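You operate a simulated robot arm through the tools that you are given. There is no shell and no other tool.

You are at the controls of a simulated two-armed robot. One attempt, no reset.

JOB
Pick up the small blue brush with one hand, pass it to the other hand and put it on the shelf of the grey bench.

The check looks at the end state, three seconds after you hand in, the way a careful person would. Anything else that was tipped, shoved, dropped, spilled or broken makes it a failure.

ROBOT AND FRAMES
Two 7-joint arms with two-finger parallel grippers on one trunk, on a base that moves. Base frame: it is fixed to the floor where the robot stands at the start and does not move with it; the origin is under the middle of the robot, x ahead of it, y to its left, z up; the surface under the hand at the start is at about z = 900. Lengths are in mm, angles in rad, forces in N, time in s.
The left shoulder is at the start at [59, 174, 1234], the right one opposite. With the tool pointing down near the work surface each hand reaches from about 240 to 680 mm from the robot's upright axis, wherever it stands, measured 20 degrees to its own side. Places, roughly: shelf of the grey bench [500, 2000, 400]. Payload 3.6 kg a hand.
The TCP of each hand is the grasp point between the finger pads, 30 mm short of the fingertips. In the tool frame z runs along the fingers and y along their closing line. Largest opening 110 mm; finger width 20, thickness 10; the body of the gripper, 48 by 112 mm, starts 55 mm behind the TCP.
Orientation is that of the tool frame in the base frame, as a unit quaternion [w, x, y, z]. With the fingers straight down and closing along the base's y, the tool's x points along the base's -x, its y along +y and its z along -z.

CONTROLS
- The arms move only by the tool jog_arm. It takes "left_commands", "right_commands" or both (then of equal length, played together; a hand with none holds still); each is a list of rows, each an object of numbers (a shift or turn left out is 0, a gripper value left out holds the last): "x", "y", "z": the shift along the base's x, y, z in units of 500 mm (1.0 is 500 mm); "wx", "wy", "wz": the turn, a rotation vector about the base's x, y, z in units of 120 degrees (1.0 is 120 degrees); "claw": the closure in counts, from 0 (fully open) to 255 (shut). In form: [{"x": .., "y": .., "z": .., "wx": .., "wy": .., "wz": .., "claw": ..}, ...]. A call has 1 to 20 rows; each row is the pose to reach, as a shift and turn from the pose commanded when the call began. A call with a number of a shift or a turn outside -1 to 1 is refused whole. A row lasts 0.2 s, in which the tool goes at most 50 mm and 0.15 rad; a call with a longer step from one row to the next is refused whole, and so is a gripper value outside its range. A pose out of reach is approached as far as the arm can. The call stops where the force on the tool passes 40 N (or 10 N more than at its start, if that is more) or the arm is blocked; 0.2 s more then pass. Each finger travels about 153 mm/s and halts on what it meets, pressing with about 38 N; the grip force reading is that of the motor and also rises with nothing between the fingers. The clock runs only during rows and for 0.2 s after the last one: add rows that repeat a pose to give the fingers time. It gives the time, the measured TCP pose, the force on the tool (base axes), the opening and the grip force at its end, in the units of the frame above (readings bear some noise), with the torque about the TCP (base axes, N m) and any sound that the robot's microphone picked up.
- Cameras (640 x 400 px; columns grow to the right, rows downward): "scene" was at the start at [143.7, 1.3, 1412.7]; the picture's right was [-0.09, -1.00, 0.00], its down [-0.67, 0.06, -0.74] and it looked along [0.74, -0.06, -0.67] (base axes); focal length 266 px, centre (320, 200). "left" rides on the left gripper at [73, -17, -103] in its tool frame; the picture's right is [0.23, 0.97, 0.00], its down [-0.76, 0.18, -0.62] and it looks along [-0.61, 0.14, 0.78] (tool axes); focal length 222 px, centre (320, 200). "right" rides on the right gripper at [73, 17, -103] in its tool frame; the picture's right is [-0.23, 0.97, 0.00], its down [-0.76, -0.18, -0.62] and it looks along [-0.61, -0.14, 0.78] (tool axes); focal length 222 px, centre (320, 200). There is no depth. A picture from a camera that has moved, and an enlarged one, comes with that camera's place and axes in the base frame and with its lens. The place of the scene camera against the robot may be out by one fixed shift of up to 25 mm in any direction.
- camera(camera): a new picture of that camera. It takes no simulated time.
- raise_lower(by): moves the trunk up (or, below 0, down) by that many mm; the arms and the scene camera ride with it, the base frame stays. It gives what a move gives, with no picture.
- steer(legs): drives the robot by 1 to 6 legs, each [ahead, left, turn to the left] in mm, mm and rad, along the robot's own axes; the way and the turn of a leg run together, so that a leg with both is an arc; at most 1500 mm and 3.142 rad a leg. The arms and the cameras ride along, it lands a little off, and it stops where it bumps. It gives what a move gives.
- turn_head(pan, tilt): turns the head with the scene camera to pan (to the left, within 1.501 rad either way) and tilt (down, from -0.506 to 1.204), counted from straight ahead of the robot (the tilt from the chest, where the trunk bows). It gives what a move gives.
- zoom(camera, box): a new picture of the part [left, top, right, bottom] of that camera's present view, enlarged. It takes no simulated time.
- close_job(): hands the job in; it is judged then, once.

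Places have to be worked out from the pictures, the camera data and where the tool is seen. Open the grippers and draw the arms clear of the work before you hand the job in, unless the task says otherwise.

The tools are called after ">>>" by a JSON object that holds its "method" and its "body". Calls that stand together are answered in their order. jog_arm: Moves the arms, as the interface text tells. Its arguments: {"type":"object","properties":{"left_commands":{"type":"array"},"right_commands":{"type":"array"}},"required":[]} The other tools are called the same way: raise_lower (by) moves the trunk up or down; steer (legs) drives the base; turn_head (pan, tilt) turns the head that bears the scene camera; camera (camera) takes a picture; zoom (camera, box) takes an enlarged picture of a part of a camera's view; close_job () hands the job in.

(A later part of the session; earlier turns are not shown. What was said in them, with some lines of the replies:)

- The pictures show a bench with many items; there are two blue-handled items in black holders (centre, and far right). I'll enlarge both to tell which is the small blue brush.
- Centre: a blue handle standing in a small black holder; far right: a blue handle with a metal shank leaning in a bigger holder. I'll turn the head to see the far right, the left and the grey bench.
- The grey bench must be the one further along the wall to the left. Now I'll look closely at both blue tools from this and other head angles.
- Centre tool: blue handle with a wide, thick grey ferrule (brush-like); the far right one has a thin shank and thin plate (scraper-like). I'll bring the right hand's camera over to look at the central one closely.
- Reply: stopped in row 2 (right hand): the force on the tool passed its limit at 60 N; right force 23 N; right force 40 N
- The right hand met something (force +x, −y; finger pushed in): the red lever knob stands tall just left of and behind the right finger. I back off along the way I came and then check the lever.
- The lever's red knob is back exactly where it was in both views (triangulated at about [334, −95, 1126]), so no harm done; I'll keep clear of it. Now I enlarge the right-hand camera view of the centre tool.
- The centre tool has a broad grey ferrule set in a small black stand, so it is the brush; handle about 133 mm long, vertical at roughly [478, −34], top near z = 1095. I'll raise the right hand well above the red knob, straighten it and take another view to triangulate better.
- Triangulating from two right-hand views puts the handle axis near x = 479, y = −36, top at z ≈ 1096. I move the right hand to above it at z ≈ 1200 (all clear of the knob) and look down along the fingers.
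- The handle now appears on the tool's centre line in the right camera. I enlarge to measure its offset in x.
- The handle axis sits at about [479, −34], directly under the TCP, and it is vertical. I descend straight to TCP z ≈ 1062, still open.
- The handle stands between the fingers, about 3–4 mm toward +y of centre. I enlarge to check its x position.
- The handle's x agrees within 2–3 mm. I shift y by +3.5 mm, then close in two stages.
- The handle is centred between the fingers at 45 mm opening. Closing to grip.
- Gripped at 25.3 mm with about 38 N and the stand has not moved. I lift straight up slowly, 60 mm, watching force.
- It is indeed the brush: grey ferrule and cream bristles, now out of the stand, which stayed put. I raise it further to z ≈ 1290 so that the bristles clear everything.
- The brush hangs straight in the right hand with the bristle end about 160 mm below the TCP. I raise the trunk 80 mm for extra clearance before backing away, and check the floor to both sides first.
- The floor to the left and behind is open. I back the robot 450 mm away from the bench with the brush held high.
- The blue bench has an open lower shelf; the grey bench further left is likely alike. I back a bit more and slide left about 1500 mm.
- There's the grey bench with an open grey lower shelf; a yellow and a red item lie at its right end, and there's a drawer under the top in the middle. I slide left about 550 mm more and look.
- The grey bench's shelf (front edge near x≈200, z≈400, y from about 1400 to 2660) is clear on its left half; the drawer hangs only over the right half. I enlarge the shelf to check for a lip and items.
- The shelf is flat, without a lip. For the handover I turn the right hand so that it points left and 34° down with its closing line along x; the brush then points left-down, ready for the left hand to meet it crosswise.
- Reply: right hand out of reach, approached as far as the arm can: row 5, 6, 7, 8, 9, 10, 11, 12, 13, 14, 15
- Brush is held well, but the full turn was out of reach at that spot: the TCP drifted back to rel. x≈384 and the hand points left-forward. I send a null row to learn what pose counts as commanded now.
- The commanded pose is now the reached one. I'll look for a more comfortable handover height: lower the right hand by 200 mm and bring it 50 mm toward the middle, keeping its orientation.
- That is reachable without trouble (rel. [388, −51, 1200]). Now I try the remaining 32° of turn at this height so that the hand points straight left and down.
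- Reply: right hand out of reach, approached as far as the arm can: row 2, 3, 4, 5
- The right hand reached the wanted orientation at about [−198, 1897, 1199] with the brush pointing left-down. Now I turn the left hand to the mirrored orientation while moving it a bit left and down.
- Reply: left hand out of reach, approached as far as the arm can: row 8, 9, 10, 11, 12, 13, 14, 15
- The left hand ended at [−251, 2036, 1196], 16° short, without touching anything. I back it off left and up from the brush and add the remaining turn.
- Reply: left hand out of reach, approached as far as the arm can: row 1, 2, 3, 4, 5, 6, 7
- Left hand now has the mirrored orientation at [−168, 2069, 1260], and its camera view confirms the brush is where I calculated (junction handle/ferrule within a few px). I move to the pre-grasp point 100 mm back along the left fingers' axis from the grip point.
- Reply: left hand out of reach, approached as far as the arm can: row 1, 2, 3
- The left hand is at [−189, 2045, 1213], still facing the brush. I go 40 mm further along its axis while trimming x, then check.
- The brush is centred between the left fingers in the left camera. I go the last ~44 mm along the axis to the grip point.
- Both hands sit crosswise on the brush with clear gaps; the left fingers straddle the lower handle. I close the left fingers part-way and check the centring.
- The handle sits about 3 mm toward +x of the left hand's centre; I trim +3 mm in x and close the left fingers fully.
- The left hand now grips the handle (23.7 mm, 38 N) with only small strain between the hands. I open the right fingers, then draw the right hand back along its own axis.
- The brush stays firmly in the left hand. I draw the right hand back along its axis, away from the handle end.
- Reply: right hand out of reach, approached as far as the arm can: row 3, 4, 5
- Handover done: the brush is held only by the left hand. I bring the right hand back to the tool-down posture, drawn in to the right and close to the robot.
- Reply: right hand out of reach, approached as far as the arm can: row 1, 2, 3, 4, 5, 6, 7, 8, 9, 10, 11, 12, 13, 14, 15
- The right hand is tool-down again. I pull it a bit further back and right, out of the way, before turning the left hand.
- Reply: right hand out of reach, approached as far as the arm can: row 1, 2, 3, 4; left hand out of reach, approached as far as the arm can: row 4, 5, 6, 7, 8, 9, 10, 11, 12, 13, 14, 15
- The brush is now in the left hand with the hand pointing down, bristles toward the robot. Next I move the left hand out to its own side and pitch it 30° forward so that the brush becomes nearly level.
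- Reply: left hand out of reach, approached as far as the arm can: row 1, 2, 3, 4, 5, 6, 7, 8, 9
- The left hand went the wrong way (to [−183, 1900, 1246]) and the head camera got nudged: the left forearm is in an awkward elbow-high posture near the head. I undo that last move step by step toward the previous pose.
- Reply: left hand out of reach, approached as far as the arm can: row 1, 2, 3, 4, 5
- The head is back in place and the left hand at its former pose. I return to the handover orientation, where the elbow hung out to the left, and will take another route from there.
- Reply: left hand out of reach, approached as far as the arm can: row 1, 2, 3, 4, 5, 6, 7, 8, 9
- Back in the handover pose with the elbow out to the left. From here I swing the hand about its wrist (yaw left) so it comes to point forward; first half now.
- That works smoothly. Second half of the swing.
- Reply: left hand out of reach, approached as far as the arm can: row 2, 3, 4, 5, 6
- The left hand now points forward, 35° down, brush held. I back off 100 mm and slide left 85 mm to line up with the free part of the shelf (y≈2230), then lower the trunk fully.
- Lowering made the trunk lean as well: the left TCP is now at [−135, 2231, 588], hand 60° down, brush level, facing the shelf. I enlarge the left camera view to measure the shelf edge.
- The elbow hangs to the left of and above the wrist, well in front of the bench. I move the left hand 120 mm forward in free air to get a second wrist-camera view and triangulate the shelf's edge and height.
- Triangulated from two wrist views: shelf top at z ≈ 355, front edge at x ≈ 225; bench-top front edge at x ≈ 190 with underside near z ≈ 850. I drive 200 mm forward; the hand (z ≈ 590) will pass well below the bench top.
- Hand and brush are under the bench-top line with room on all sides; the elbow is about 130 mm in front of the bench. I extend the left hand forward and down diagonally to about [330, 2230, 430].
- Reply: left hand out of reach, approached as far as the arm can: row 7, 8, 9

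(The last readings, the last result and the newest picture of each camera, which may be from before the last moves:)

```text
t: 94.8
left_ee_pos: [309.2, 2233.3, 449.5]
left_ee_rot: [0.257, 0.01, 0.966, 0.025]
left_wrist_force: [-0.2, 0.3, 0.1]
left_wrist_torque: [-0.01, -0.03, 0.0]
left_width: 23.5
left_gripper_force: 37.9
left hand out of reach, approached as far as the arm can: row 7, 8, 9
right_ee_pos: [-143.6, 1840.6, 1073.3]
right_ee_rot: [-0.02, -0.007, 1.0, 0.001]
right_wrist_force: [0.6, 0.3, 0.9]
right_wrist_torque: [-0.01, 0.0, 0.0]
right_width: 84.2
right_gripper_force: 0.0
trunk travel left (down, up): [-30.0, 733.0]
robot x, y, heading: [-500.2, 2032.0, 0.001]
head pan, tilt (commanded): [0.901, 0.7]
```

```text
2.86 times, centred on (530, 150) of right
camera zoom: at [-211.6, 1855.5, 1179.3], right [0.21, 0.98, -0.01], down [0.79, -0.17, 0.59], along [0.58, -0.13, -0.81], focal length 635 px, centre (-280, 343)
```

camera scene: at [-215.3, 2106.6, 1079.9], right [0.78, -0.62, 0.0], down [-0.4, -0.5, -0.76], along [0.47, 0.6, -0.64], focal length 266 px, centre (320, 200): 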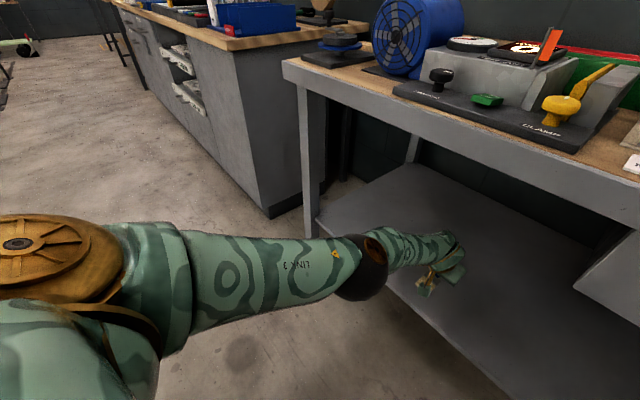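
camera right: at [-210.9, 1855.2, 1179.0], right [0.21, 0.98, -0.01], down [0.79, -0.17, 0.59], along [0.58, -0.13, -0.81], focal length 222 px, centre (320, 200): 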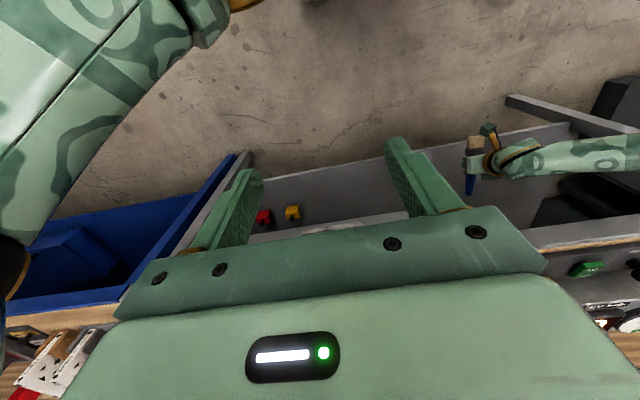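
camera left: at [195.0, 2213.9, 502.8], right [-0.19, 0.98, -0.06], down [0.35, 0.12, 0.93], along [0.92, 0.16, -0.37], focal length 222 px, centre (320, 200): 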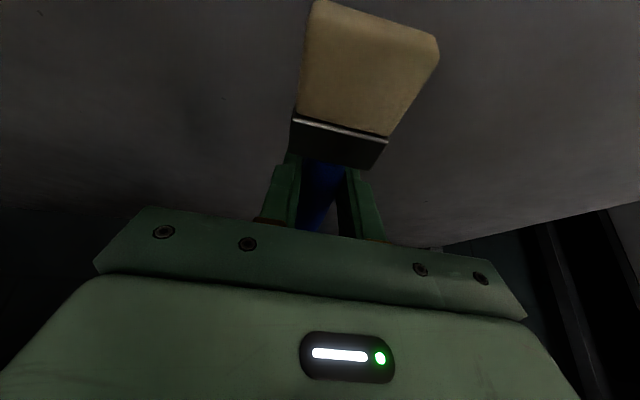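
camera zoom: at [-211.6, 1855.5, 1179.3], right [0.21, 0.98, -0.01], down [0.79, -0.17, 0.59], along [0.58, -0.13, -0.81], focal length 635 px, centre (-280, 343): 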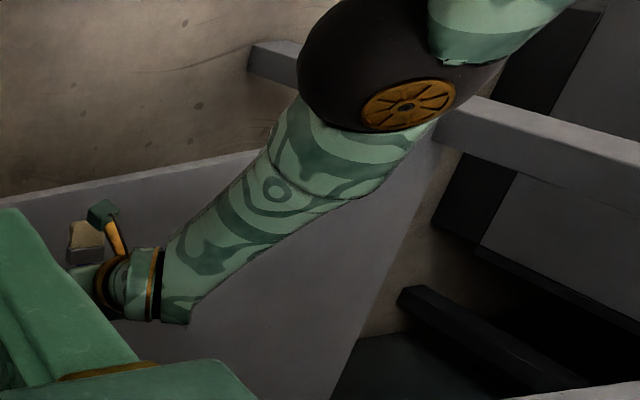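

The arm is nearly straight at [309, 2233, 450], at its reach limit, and nothing touches. I drive 75 mm further forward to regain reach; elbow and head stay clear of the bench.

>>> {"method": "steer", "body": {"legs": [[75, 0, 0]]}}

>>> {"method": "camera", "body": {"camera": "scene"}}

>>> {"method": "camera", "body": {"camera": "left"}}

```text
t: 95.8
left_ee_pos: [385.4, 2233.0, 449.8]
left_ee_rot: [0.257, 0.011, 0.966, 0.026]
left_wrist_force: [-0.3, 0.0, -0.6]
left_wrist_torque: [0.02, 0.02, -0.02]
left_width: 23.8
left_gripper_force: 37.9
right_ee_pos: [-67.4, 1840.0, 1073.4]
right_ee_rot: [-0.021, -0.007, 1.0, 0.001]
right_wrist_force: [1.6, 0.0, -0.3]
right_wrist_torque: [0.01, 0.03, 0.0]
right_width: 84.2
right_gripper_force: 0.1
trunk travel left (down, up): [-30.0, 733.0]
robot x, y, heading: [-421.2, 2031.4, -0.002]
head pan, tilt (commanded): [0.901, 0.7]
```

```text
taken
camera scene: at [-138.9, 2106.4, 1079.5], right [0.78, -0.62, 0.0], down [-0.4, -0.5, -0.76], along [0.47, 0.6, -0.65], focal length 266 px, centre (320, 200)
```

scene: 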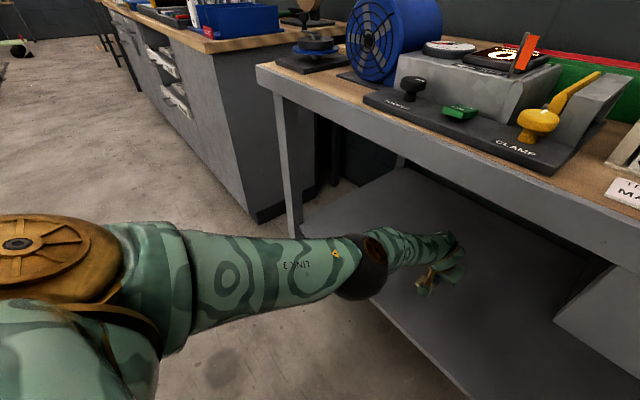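

```text
taken
camera left: at [270.8, 2214.2, 502.2], right [-0.19, 0.98, -0.06], down [0.35, 0.12, 0.93], along [0.92, 0.16, -0.37], focal length 222 px, centre (320, 200)
```

left: 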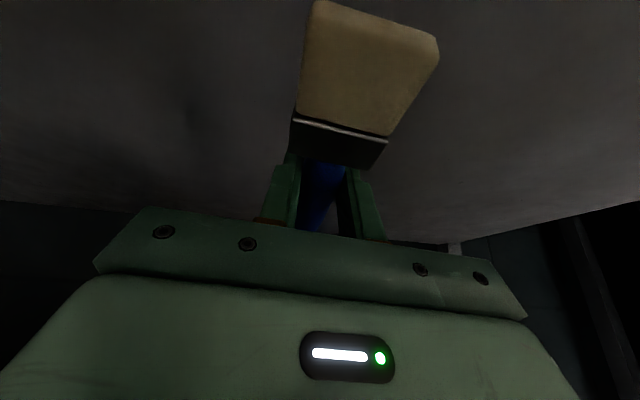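

The hand is over the shelf at [385, 2233, 450]. I bring it back 40 mm and down 45 mm, still above the expected contact height (TCP ≈ 388).

>>> {"method": "jog_arm", "body": {"left_commands": [{"x": -0.027, "z": -0.03}, {"x": -0.054, "z": -0.06}, {"x": -0.08, "z": -0.09}, {"x": -0.08, "z": -0.09}]}}

>>> {"method": "camera", "body": {"camera": "left"}}

>>> {"method": "camera", "body": {"camera": "right"}}

>>> {"method": "camera", "body": {"camera": "scene"}}

```text
t: 96.8
left_ee_pos: [356.1, 2221.6, 404.4]
left_ee_rot: [0.261, 0.014, 0.965, 0.029]
left_wrist_force: [-0.4, -0.4, -0.9]
left_wrist_torque: [-0.02, 0.0, -0.02]
left_width: 23.6
left_gripper_force: 38.0
left hand out of reach, approached as far as the arm can: row 2, 3, 4
right_ee_pos: [-68.1, 1840.2, 1072.9]
right_ee_rot: [-0.022, -0.007, 1.0, 0.001]
right_wrist_force: [-0.2, 0.4, -0.2]
right_wrist_torque: [-0.01, 0.0, -0.01]
right_width: 84.1
right_gripper_force: 0.0
trunk travel left (down, up): [-30.0, 733.0]
robot x, y, heading: [-423.9, 2030.8, -0.001]
head pan, tilt (commanded): [0.901, 0.7]
```

```text
taken
camera left: at [240.9, 2203.0, 456.4], right [-0.19, 0.98, -0.05], down [0.34, 0.11, 0.93], along [0.92, 0.16, -0.36], focal length 222 px, centre (320, 200)
```

left: 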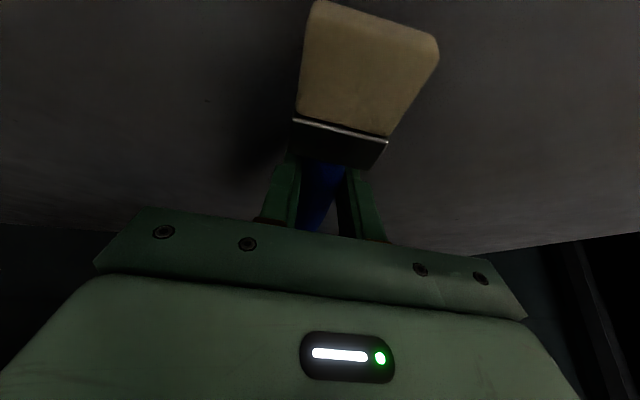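

```text
taken
camera right: at [-136.2, 1855.5, 1179.3], right [0.21, 0.98, -0.01], down [0.79, -0.17, 0.59], along [0.58, -0.13, -0.81], focal length 222 px, centre (320, 200)
```

right: 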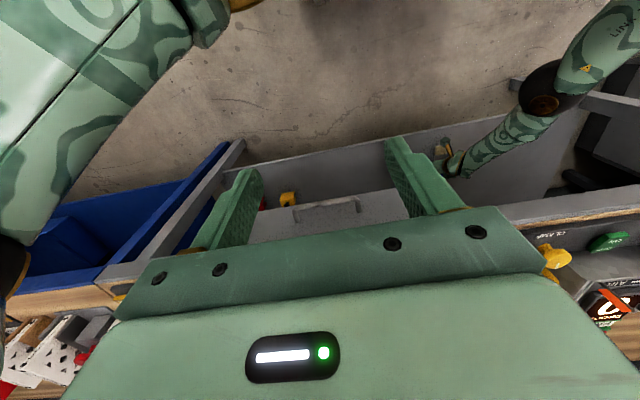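

```text
taken
camera scene: at [-140.1, 2106.6, 1079.9], right [0.78, -0.62, 0.0], down [-0.4, -0.5, -0.76], along [0.47, 0.6, -0.64], focal length 266 px, centre (320, 200)
```

scene: 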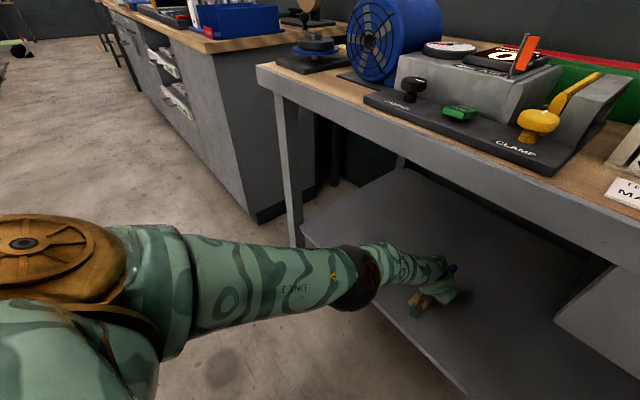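

The hand is at [356, 2222, 404], brush just above the shelf (its shadow is close in the scene view). I lower in small steps and watch the force.

>>> {"method": "jog_arm", "body": {"left_commands": [{"z": -0.006}, {"z": -0.012}, {"z": -0.012}]}}

>>> {"method": "zoom", "body": {"camera": "left", "box": [200, 0, 500, 240]}}

>>> {"method": "zoom", "body": {"camera": "scene", "box": [360, 220, 520, 340]}}

```text
t: 97.6
left_ee_pos: [345.0, 2232.7, 400.0]
left_ee_rot: [0.258, 0.011, 0.966, 0.026]
left_wrist_force: [0.1, 0.5, -0.4]
left_wrist_torque: [-0.01, -0.02, -0.02]
left_width: 23.9
left_gripper_force: 38.4
right_ee_pos: [-68.0, 1840.1, 1072.9]
right_ee_rot: [-0.02, -0.008, 1.0, 0.002]
right_wrist_force: [0.3, -0.1, -0.1]
right_wrist_torque: [-0.05, 0.01, 0.02]
right_width: 84.3
right_gripper_force: 0.1
trunk travel left (down, up): [-30.0, 733.0]
robot x, y, heading: [-422.1, 2030.9, 0.002]
head pan, tilt (commanded): [0.901, 0.7]
```

```text
1.67 times, centred on (350, 120) of left
camera zoom: at [230.3, 2213.8, 452.3], right [-0.19, 0.98, -0.06], down [0.35, 0.12, 0.93], along [0.92, 0.16, -0.37], focal length 370 px, centre (270, 333)
```

zoom: 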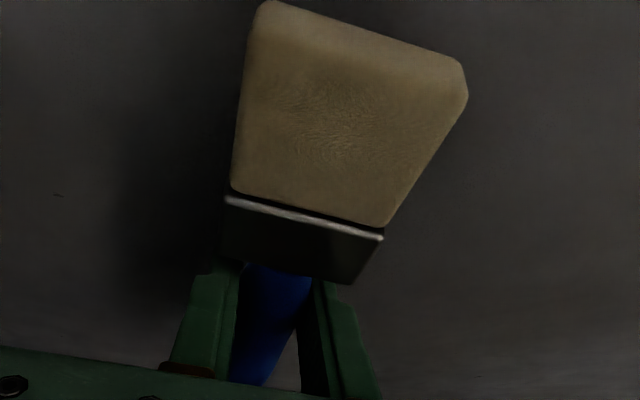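

```text
3.33 times, centred on (440, 280) of scene
camera zoom: at [-140.0, 2106.4, 1079.9], right [0.78, -0.62, 0.0], down [-0.4, -0.5, -0.76], along [0.47, 0.6, -0.64], focal length 885 px, centre (-80, -67)
```

zoom: 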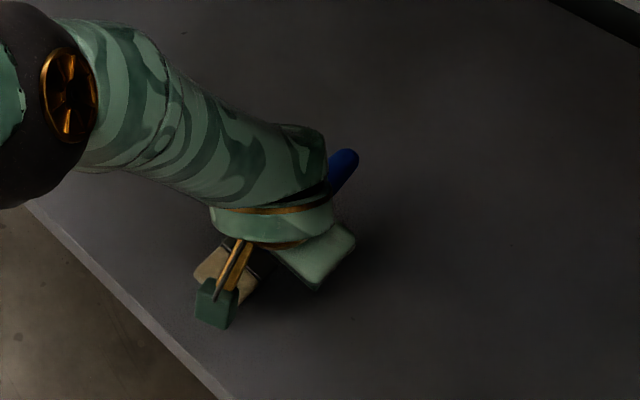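

No contact yet at TCP z = 400; the bristle end is about 45 mm inside the shelf's front edge. I continue down in 4 mm steps.

>>> {"method": "jog_arm", "body": {"left_commands": [{"z": -0.006}, {"z": -0.012}, {"z": -0.016}, {"z": -0.016}]}}

```text
t: 98.6
left_ee_pos: [344.9, 2232.2, 391.9]
left_ee_rot: [0.258, 0.011, 0.966, 0.026]
left_wrist_force: [0.2, 0.8, 0.0]
left_wrist_torque: [0.01, 0.04, 0.02]
left_width: 23.8
left_gripper_force: 37.9
right_ee_pos: [-67.2, 1839.7, 1072.5]
right_ee_rot: [-0.02, -0.007, 1.0, 0.002]
right_wrist_force: [-0.4, 0.8, -0.5]
right_wrist_torque: [0.01, 0.02, -0.02]
right_width: 84.2
right_gripper_force: 0.1
trunk travel left (down, up): [-30.0, 733.0]
robot x, y, heading: [-424.0, 2032.2, 0.002]
head pan, tilt (commanded): [0.901, 0.7]
```

Still no contact at TCP z = 392. Down another few mm.

>>> {"method": "jog_arm", "body": {"left_commands": [{"z": -0.005}, {"z": -0.01}, {"z": -0.01}]}}

>>> {"method": "zoom", "body": {"camera": "left", "box": [200, 0, 500, 240]}}

```text
t: 99.4
left_ee_pos: [347.0, 2234.2, 391.9]
left_ee_rot: [0.262, 0.011, 0.965, 0.027]
left_wrist_force: [5.2, 1.1, 19.6]
left_wrist_torque: [-0.26, -0.27, 0.11]
left_width: 23.6
left_gripper_force: 37.7
right_ee_pos: [-70.4, 1839.6, 1073.7]
right_ee_rot: [-0.019, -0.006, 1.0, 0.002]
right_wrist_force: [0.5, -0.3, 0.7]
right_wrist_torque: [0.02, -0.01, -0.03]
right_width: 84.3
right_gripper_force: 0.1
trunk travel left (down, up): [-30.0, 733.0]
robot x, y, heading: [-422.4, 2035.0, -0.001]
head pan, tilt (commanded): [0.901, 0.7]
```

```text
1.67 times, centred on (350, 120) of left
camera zoom: at [231.3, 2214.6, 443.4], right [-0.19, 0.98, -0.06], down [0.34, 0.12, 0.93], along [0.92, 0.16, -0.36], focal length 370 px, centre (270, 333)
```

zoom: 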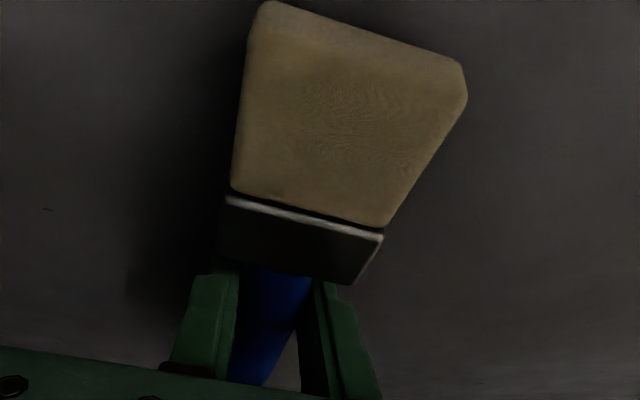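

Contact: 20 N upward, from the fingertip touching the shelf (so shelf z ≈ 358), with the brush only a few mm above it. I ease up 2 mm and open the fingers gently.

>>> {"method": "jog_arm", "body": {"left_commands": [{"z": 0.006, "claw": 255}, {"z": 0.007, "claw": 200}, {"z": 0.007, "claw": 190}, {"z": 0.007, "claw": 180}, {"z": 0.007, "claw": 160}, {"z": 0.007, "claw": 160}]}}

>>> {"method": "zoom", "body": {"camera": "left", "box": [200, 0, 500, 240]}}

>>> {"method": "zoom", "body": {"camera": "scene", "box": [360, 220, 520, 340]}}

```text
t: 100.8
left_ee_pos: [343.5, 2236.0, 391.8]
left_ee_rot: [0.26, 0.01, 0.965, 0.027]
left_wrist_force: [0.8, 13.4, 20.9]
left_wrist_torque: [0.1, -0.21, 0.11]
left_width: 33.1
left_gripper_force: 0.0
right_ee_pos: [-70.3, 1839.4, 1072.8]
right_ee_rot: [-0.019, -0.007, 1.0, 0.002]
right_wrist_force: [0.0, 0.2, 0.1]
right_wrist_torque: [0.03, -0.02, 0.0]
right_width: 84.2
right_gripper_force: 0.0
trunk travel left (down, up): [-30.0, 733.0]
robot x, y, heading: [-424.4, 2034.1, 0.004]
head pan, tilt (commanded): [0.901, 0.7]
```

```text
1.67 times, centred on (350, 120) of left
camera zoom: at [229.1, 2216.4, 444.4], right [-0.19, 0.98, -0.06], down [0.35, 0.12, 0.93], along [0.92, 0.16, -0.36], focal length 370 px, centre (270, 333)
```

zoom: 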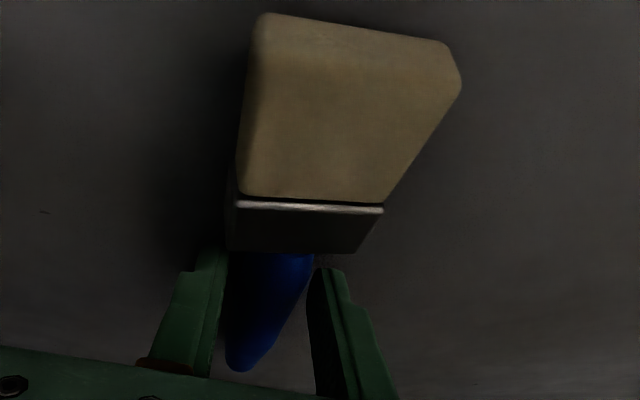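

```text
3.33 times, centred on (440, 280) of scene
camera zoom: at [-142.2, 2106.8, 1080.6], right [0.78, -0.62, 0.0], down [-0.4, -0.51, -0.77], along [0.48, 0.6, -0.64], focal length 885 px, centre (-80, -67)
```

zoom: 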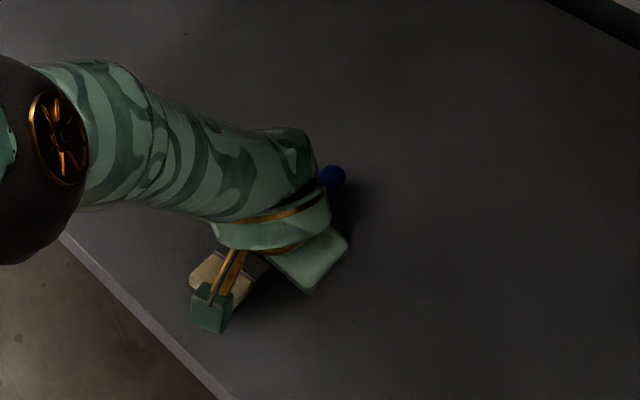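

The brush has settled flat on the shelf. A fingertip still presses on the shelf (21 N), so I raise 12 mm straight up and open wider.

>>> {"method": "jog_arm", "body": {"left_commands": [{"z": 0.008, "claw": 160}, {"z": 0.016, "claw": 160}, {"z": 0.024, "claw": 140}, {"z": 0.024, "claw": 120}, {"z": 0.024, "claw": 120}]}}

>>> {"method": "zoom", "body": {"camera": "left", "box": [200, 0, 500, 240]}}

```text
t: 102.0
left_ee_pos: [345.5, 2233.2, 401.8]
left_ee_rot: [0.258, 0.01, 0.966, 0.026]
left_wrist_force: [-1.0, -0.1, -0.2]
left_wrist_torque: [0.0, 0.02, 0.02]
left_width: 58.2
left_gripper_force: 0.1
right_ee_pos: [-68.0, 1839.3, 1072.7]
right_ee_rot: [-0.019, -0.007, 1.0, 0.001]
right_wrist_force: [-0.3, -0.2, -0.3]
right_wrist_torque: [-0.02, -0.03, -0.04]
right_width: 84.4
right_gripper_force: 0.1
trunk travel left (down, up): [-30.0, 733.0]
robot x, y, heading: [-426.0, 2031.4, 0.0]
head pan, tilt (commanded): [0.901, 0.7]
```

```text
1.67 times, centred on (350, 120) of left
camera zoom: at [229.9, 2214.4, 454.4], right [-0.19, 0.98, -0.06], down [0.35, 0.12, 0.93], along [0.92, 0.16, -0.37], focal length 370 px, centre (270, 333)
```

zoom: 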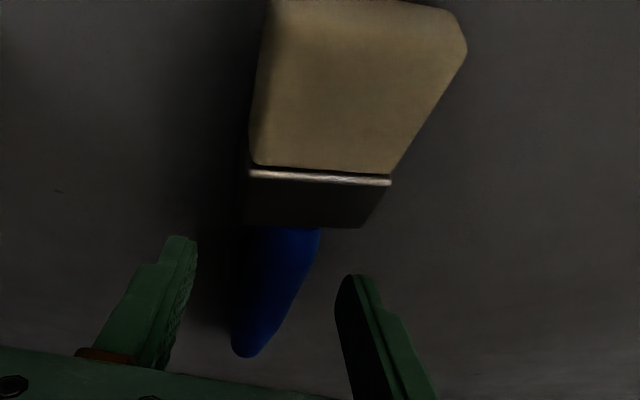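

Brush lies on the shelf, both fingers are clear of it and forces are zero. I raise the left hand 90 mm straight up.

>>> {"method": "jog_arm", "body": {"left_commands": [{"z": 0.05, "claw": 120}, {"z": 0.1, "claw": 120}, {"z": 0.14, "claw": 120}, {"z": 0.18, "claw": 120}, {"z": 0.18, "claw": 120}]}}

>>> {"method": "camera", "body": {"camera": "left"}}

>>> {"method": "camera", "body": {"camera": "scene"}}

```text
t: 103.2
left_ee_pos: [345.6, 2234.2, 491.9]
left_ee_rot: [0.258, 0.011, 0.966, 0.026]
left_wrist_force: [-0.1, -0.8, 0.9]
left_wrist_torque: [0.01, 0.0, -0.01]
left_width: 58.3
left_gripper_force: 0.0
right_ee_pos: [-69.0, 1839.2, 1073.9]
right_ee_rot: [-0.021, -0.007, 1.0, 0.001]
right_wrist_force: [-0.4, 1.4, -0.1]
right_wrist_torque: [0.0, -0.01, -0.01]
right_width: 84.2
right_gripper_force: 0.1
trunk travel left (down, up): [-30.0, 733.0]
robot x, y, heading: [-424.5, 2031.8, 0.0]
head pan, tilt (commanded): [0.901, 0.7]
```

```text
taken
camera left: at [229.7, 2213.8, 543.8], right [-0.19, 0.98, -0.06], down [0.35, 0.12, 0.93], along [0.92, 0.16, -0.37], focal length 222 px, centre (320, 200)
```

left: 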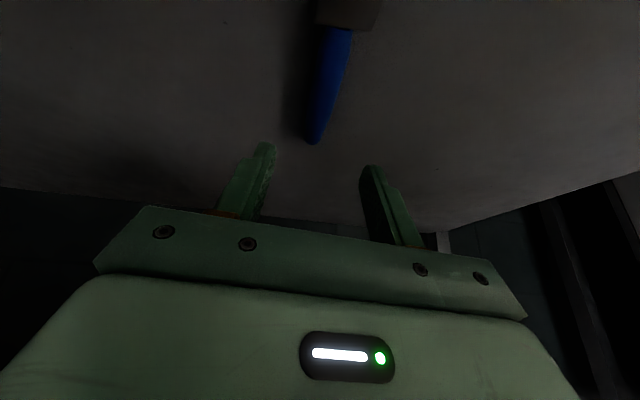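

```text
taken
camera scene: at [-139.9, 2106.5, 1079.8], right [0.78, -0.62, 0.0], down [-0.4, -0.5, -0.76], along [0.47, 0.6, -0.64], focal length 266 px, centre (320, 200)
```

scene: 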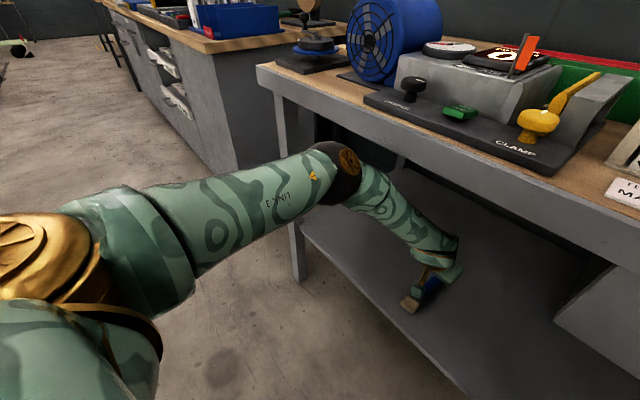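

The brush lies on the shelf and the hand is clear above it. I drive straight back 350 mm to take the arm out from under the bench.

>>> {"method": "steer", "body": {"legs": [[-350, 0, 0]]}}

>>> {"method": "turn_head", "body": {"pan": 0.25, "tilt": 0.6}}

>>> {"method": "camera", "body": {"camera": "scene"}}

>>> {"method": "camera", "body": {"camera": "left"}}

```text
t: 105.5
left_ee_pos: [-8.5, 2235.7, 492.1]
left_ee_rot: [0.257, 0.009, 0.966, 0.026]
left_wrist_force: [-0.4, -0.2, 0.4]
left_wrist_torque: [0.01, -0.02, -0.04]
left_width: 58.2
left_gripper_force: 0.0
right_ee_pos: [-419.6, 1840.6, 1072.1]
right_ee_rot: [-0.02, -0.01, 1.0, 0.001]
right_wrist_force: [-0.1, -0.4, 0.2]
right_wrist_torque: [-0.01, -0.02, -0.01]
right_width: 84.2
right_gripper_force: 0.0
trunk travel left (down, up): [-30.0, 733.0]
robot x, y, heading: [-776.0, 2031.0, 0.004]
head pan, tilt (commanded): [0.901, 0.7]
```

```text
t: 106.5
left_ee_pos: [-8.6, 2236.3, 490.5]
left_ee_rot: [0.258, 0.008, 0.966, 0.027]
left_wrist_force: [0.0, -0.6, -0.5]
left_wrist_torque: [0.01, -0.01, -0.02]
left_width: 58.2
left_gripper_force: 0.1
right_ee_pos: [-420.4, 1840.2, 1073.9]
right_ee_rot: [-0.019, -0.01, 1.0, 0.001]
right_wrist_force: [0.1, 0.6, -0.1]
right_wrist_torque: [-0.01, 0.01, 0.0]
right_width: 84.3
right_gripper_force: 0.0
trunk travel left (down, up): [-30.0, 733.0]
robot x, y, heading: [-775.8, 2027.8, 0.008]
head pan, tilt (commanded): [0.25, 0.6]
```

```text
taken
camera scene: at [-459.4, 2062.5, 1088.5], right [0.25, -0.97, 0.0], down [-0.55, -0.14, -0.82], along [0.8, 0.21, -0.57], focal length 266 px, centre (320, 200)
```

scene: 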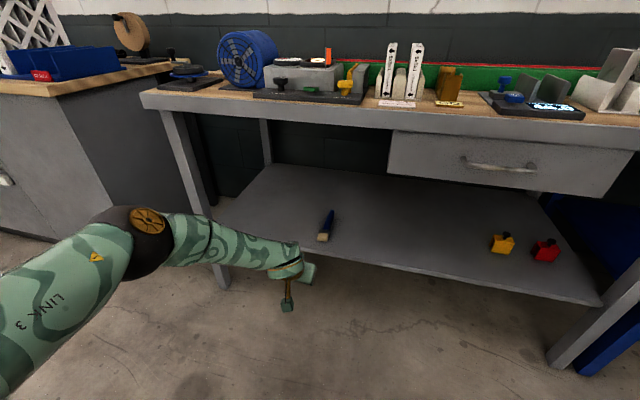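

```text
taken
camera left: at [-123.3, 2216.1, 543.8], right [-0.2, 0.98, -0.06], down [0.35, 0.12, 0.93], along [0.92, 0.16, -0.37], focal length 222 px, centre (320, 200)
```

left: 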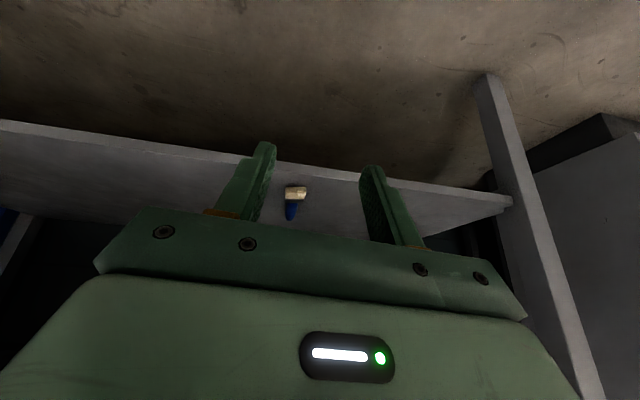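

The brush lies on the grey bench's shelf, wholly inside the front edge. I enlarge to confirm and check the bench top items are undisturbed.

>>> {"method": "zoom", "body": {"camera": "scene", "box": [260, 170, 420, 290]}}

>>> {"method": "zoom", "body": {"camera": "scene", "box": [140, 20, 640, 280]}}

```text
3.33 times, centred on (340, 230) of scene
camera zoom: at [-459.4, 2062.5, 1088.5], right [0.25, -0.97, 0.0], down [-0.55, -0.14, -0.82], along [0.8, 0.21, -0.57], focal length 885 px, centre (253, 100)
```

zoom: 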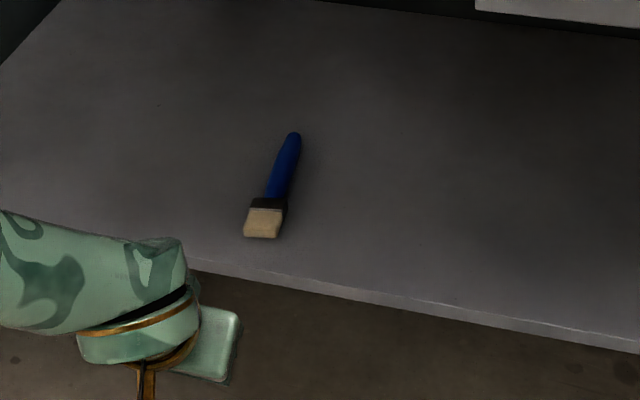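

```text
1.28 times, centred on (390, 150) of scene
camera zoom: at [-459.4, 2062.5, 1088.5], right [0.25, -0.97, 0.0], down [-0.55, -0.14, -0.82], along [0.8, 0.21, -0.57], focal length 340 px, centre (230, 264)
```

zoom: 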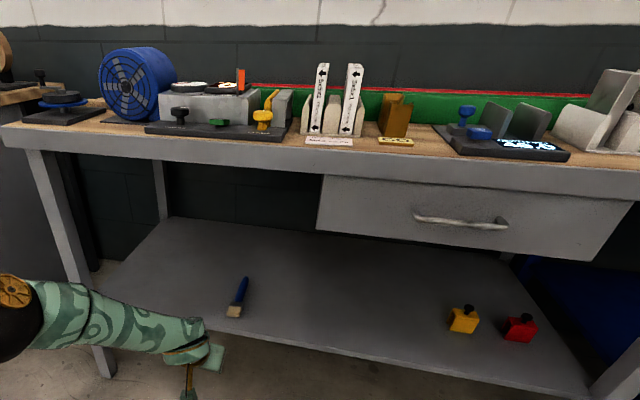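

Everything looks right: brush flat on the shelf, other items untouched. I open both grippers fully and back off a little further before handing in.

>>> {"method": "jog_arm", "body": {"left_commands": [{"claw": 60}, {"claw": 0}, {"claw": 0}], "right_commands": [{"claw": 30}, {"claw": 0}, {"claw": 0}]}}

>>> {"method": "steer", "body": {"legs": [[-200, 0, 0]]}}

>>> {"method": "turn_head", "body": {"pan": 0.0, "tilt": 0.4}}

>>> {"method": "camera", "body": {"camera": "scene"}}

>>> {"method": "turn_head", "body": {"pan": -0.9, "tilt": 0.3}}

>>> {"method": "camera", "body": {"camera": "scene"}}

```text
t: 107.3
left_ee_pos: [-9.2, 2235.1, 491.5]
left_ee_rot: [0.257, 0.009, 0.966, 0.027]
left_wrist_force: [0.2, -0.5, 0.6]
left_wrist_torque: [-0.01, 0.03, -0.02]
left_width: 109.7
left_gripper_force: 0.1
right_ee_pos: [-419.9, 1840.7, 1072.3]
right_ee_rot: [-0.02, -0.01, 1.0, 0.001]
right_wrist_force: [-1.0, 0.6, -0.3]
right_wrist_torque: [0.02, -0.03, 0.02]
right_width: 109.9
right_gripper_force: 0.1
trunk travel left (down, up): [-30.0, 733.0]
robot x, y, heading: [-776.7, 2026.5, 0.001]
head pan, tilt (commanded): [0.25, 0.6]
```

```text
t: 108.9
left_ee_pos: [-207.6, 2233.2, 491.4]
left_ee_rot: [0.259, 0.01, 0.966, 0.026]
left_wrist_force: [-0.5, 0.2, 0.0]
left_wrist_torque: [-0.03, -0.03, -0.01]
left_width: 109.9
left_gripper_force: 0.1
right_ee_pos: [-620.9, 1839.9, 1073.2]
right_ee_rot: [-0.02, -0.008, 1.0, 0.002]
right_wrist_force: [0.3, -0.8, 0.0]
right_wrist_torque: [-0.03, 0.0, -0.03]
right_width: 110.1
right_gripper_force: 0.1
trunk travel left (down, up): [-30.0, 733.0]
robot x, y, heading: [-974.6, 2026.0, 0.002]
head pan, tilt (commanded): [0.25, 0.6]
```

```text
t: 109.7
left_ee_pos: [-207.5, 2233.2, 491.0]
left_ee_rot: [0.258, 0.009, 0.966, 0.027]
left_wrist_force: [-0.8, -0.4, -0.7]
left_wrist_torque: [0.02, 0.0, -0.01]
left_width: 110.1
left_gripper_force: 0.0
right_ee_pos: [-620.5, 1839.0, 1073.5]
right_ee_rot: [-0.02, -0.008, 1.0, 0.001]
right_wrist_force: [0.2, -0.4, 0.4]
right_wrist_torque: [0.01, -0.02, -0.03]
right_width: 110.1
right_gripper_force: 0.0
trunk travel left (down, up): [-30.0, 733.0]
robot x, y, heading: [-972.5, 2028.0, 0.0]
head pan, tilt (commanded): [0.0, 0.4]
```

```text
taken
camera scene: at [-652.2, 2039.0, 1106.7], right [0.0, -1.0, 0.0], down [-0.39, 0.0, -0.92], along [0.92, 0.0, -0.39], focal length 266 px, centre (320, 200)
```

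scene: 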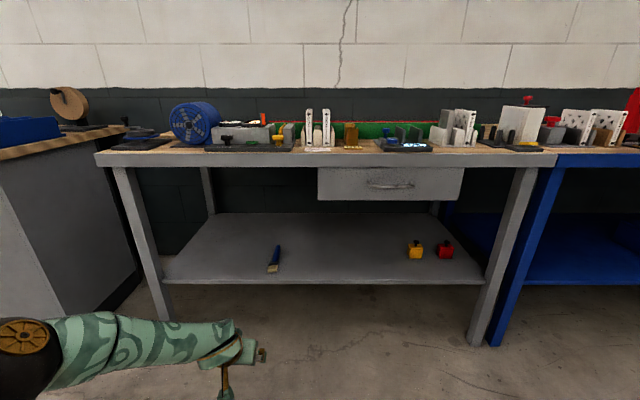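

```text
t: 110.9
left_ee_pos: [-207.0, 2231.9, 491.2]
left_ee_rot: [0.258, 0.01, 0.966, 0.026]
left_wrist_force: [-0.3, 0.0, 0.4]
left_wrist_torque: [-0.02, 0.0, 0.0]
left_width: 109.9
left_gripper_force: 0.0
right_ee_pos: [-619.4, 1837.3, 1072.4]
right_ee_rot: [-0.021, -0.008, 1.0, 0.002]
right_wrist_force: [0.0, -0.5, -0.3]
right_wrist_torque: [0.01, 0.02, 0.01]
right_width: 110.1
right_gripper_force: 0.1
trunk travel left (down, up): [-30.0, 733.0]
robot x, y, heading: [-976.5, 2028.0, 0.007]
head pan, tilt (commanded): [-0.901, 0.3]
```

```text
taken
camera scene: at [-686.6, 1965.7, 1116.0], right [-0.78, -0.62, 0.0], down [-0.19, 0.23, -0.96], along [0.6, -0.75, -0.3], focal length 266 px, centre (320, 200)
```

scene: 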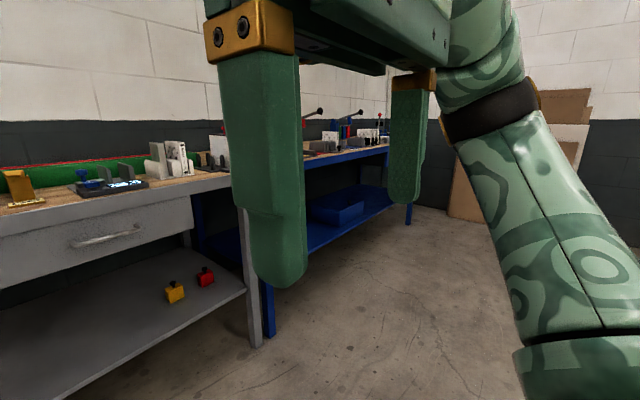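

The brush rests on the grey bench's shelf, both grippers are open, and the arms are well clear of the benches. Nothing else looks disturbed, so I hand the job in.

>>> {"method": "close_job", "body": {}}

```text
The job is handed in.
```

The small blue brush is lying flat on the lower shelf of the grey bench, and the job is handed in. I don't know the verdict; the hand-in only confirmed receipt.

- **Pick-up and handover:** the right hand lifted the brush out of its black stand on the blue bench. The left hand then took it in mid-air in front of the grey bench.
- **Placement:** it lies near y = 2235 on the clear left half of the shelf. Its bristle end is roughly 40 mm inside the front edge.
- **Bump early on:** while I was lining up, the right hand pushed against the red lever knob on the blue bench, peaking at about 60 N. I backed off, and the next pictures showed the knob where it had been before.
- **Head nudge:** the left arm pressed against the robot's own head once while I was turning the brush. It came back to position when I undid that move.

In the last pictures, the stand and everything else I could see on both benches looked undisturbed. Both grippers are open and the arms are well clear.
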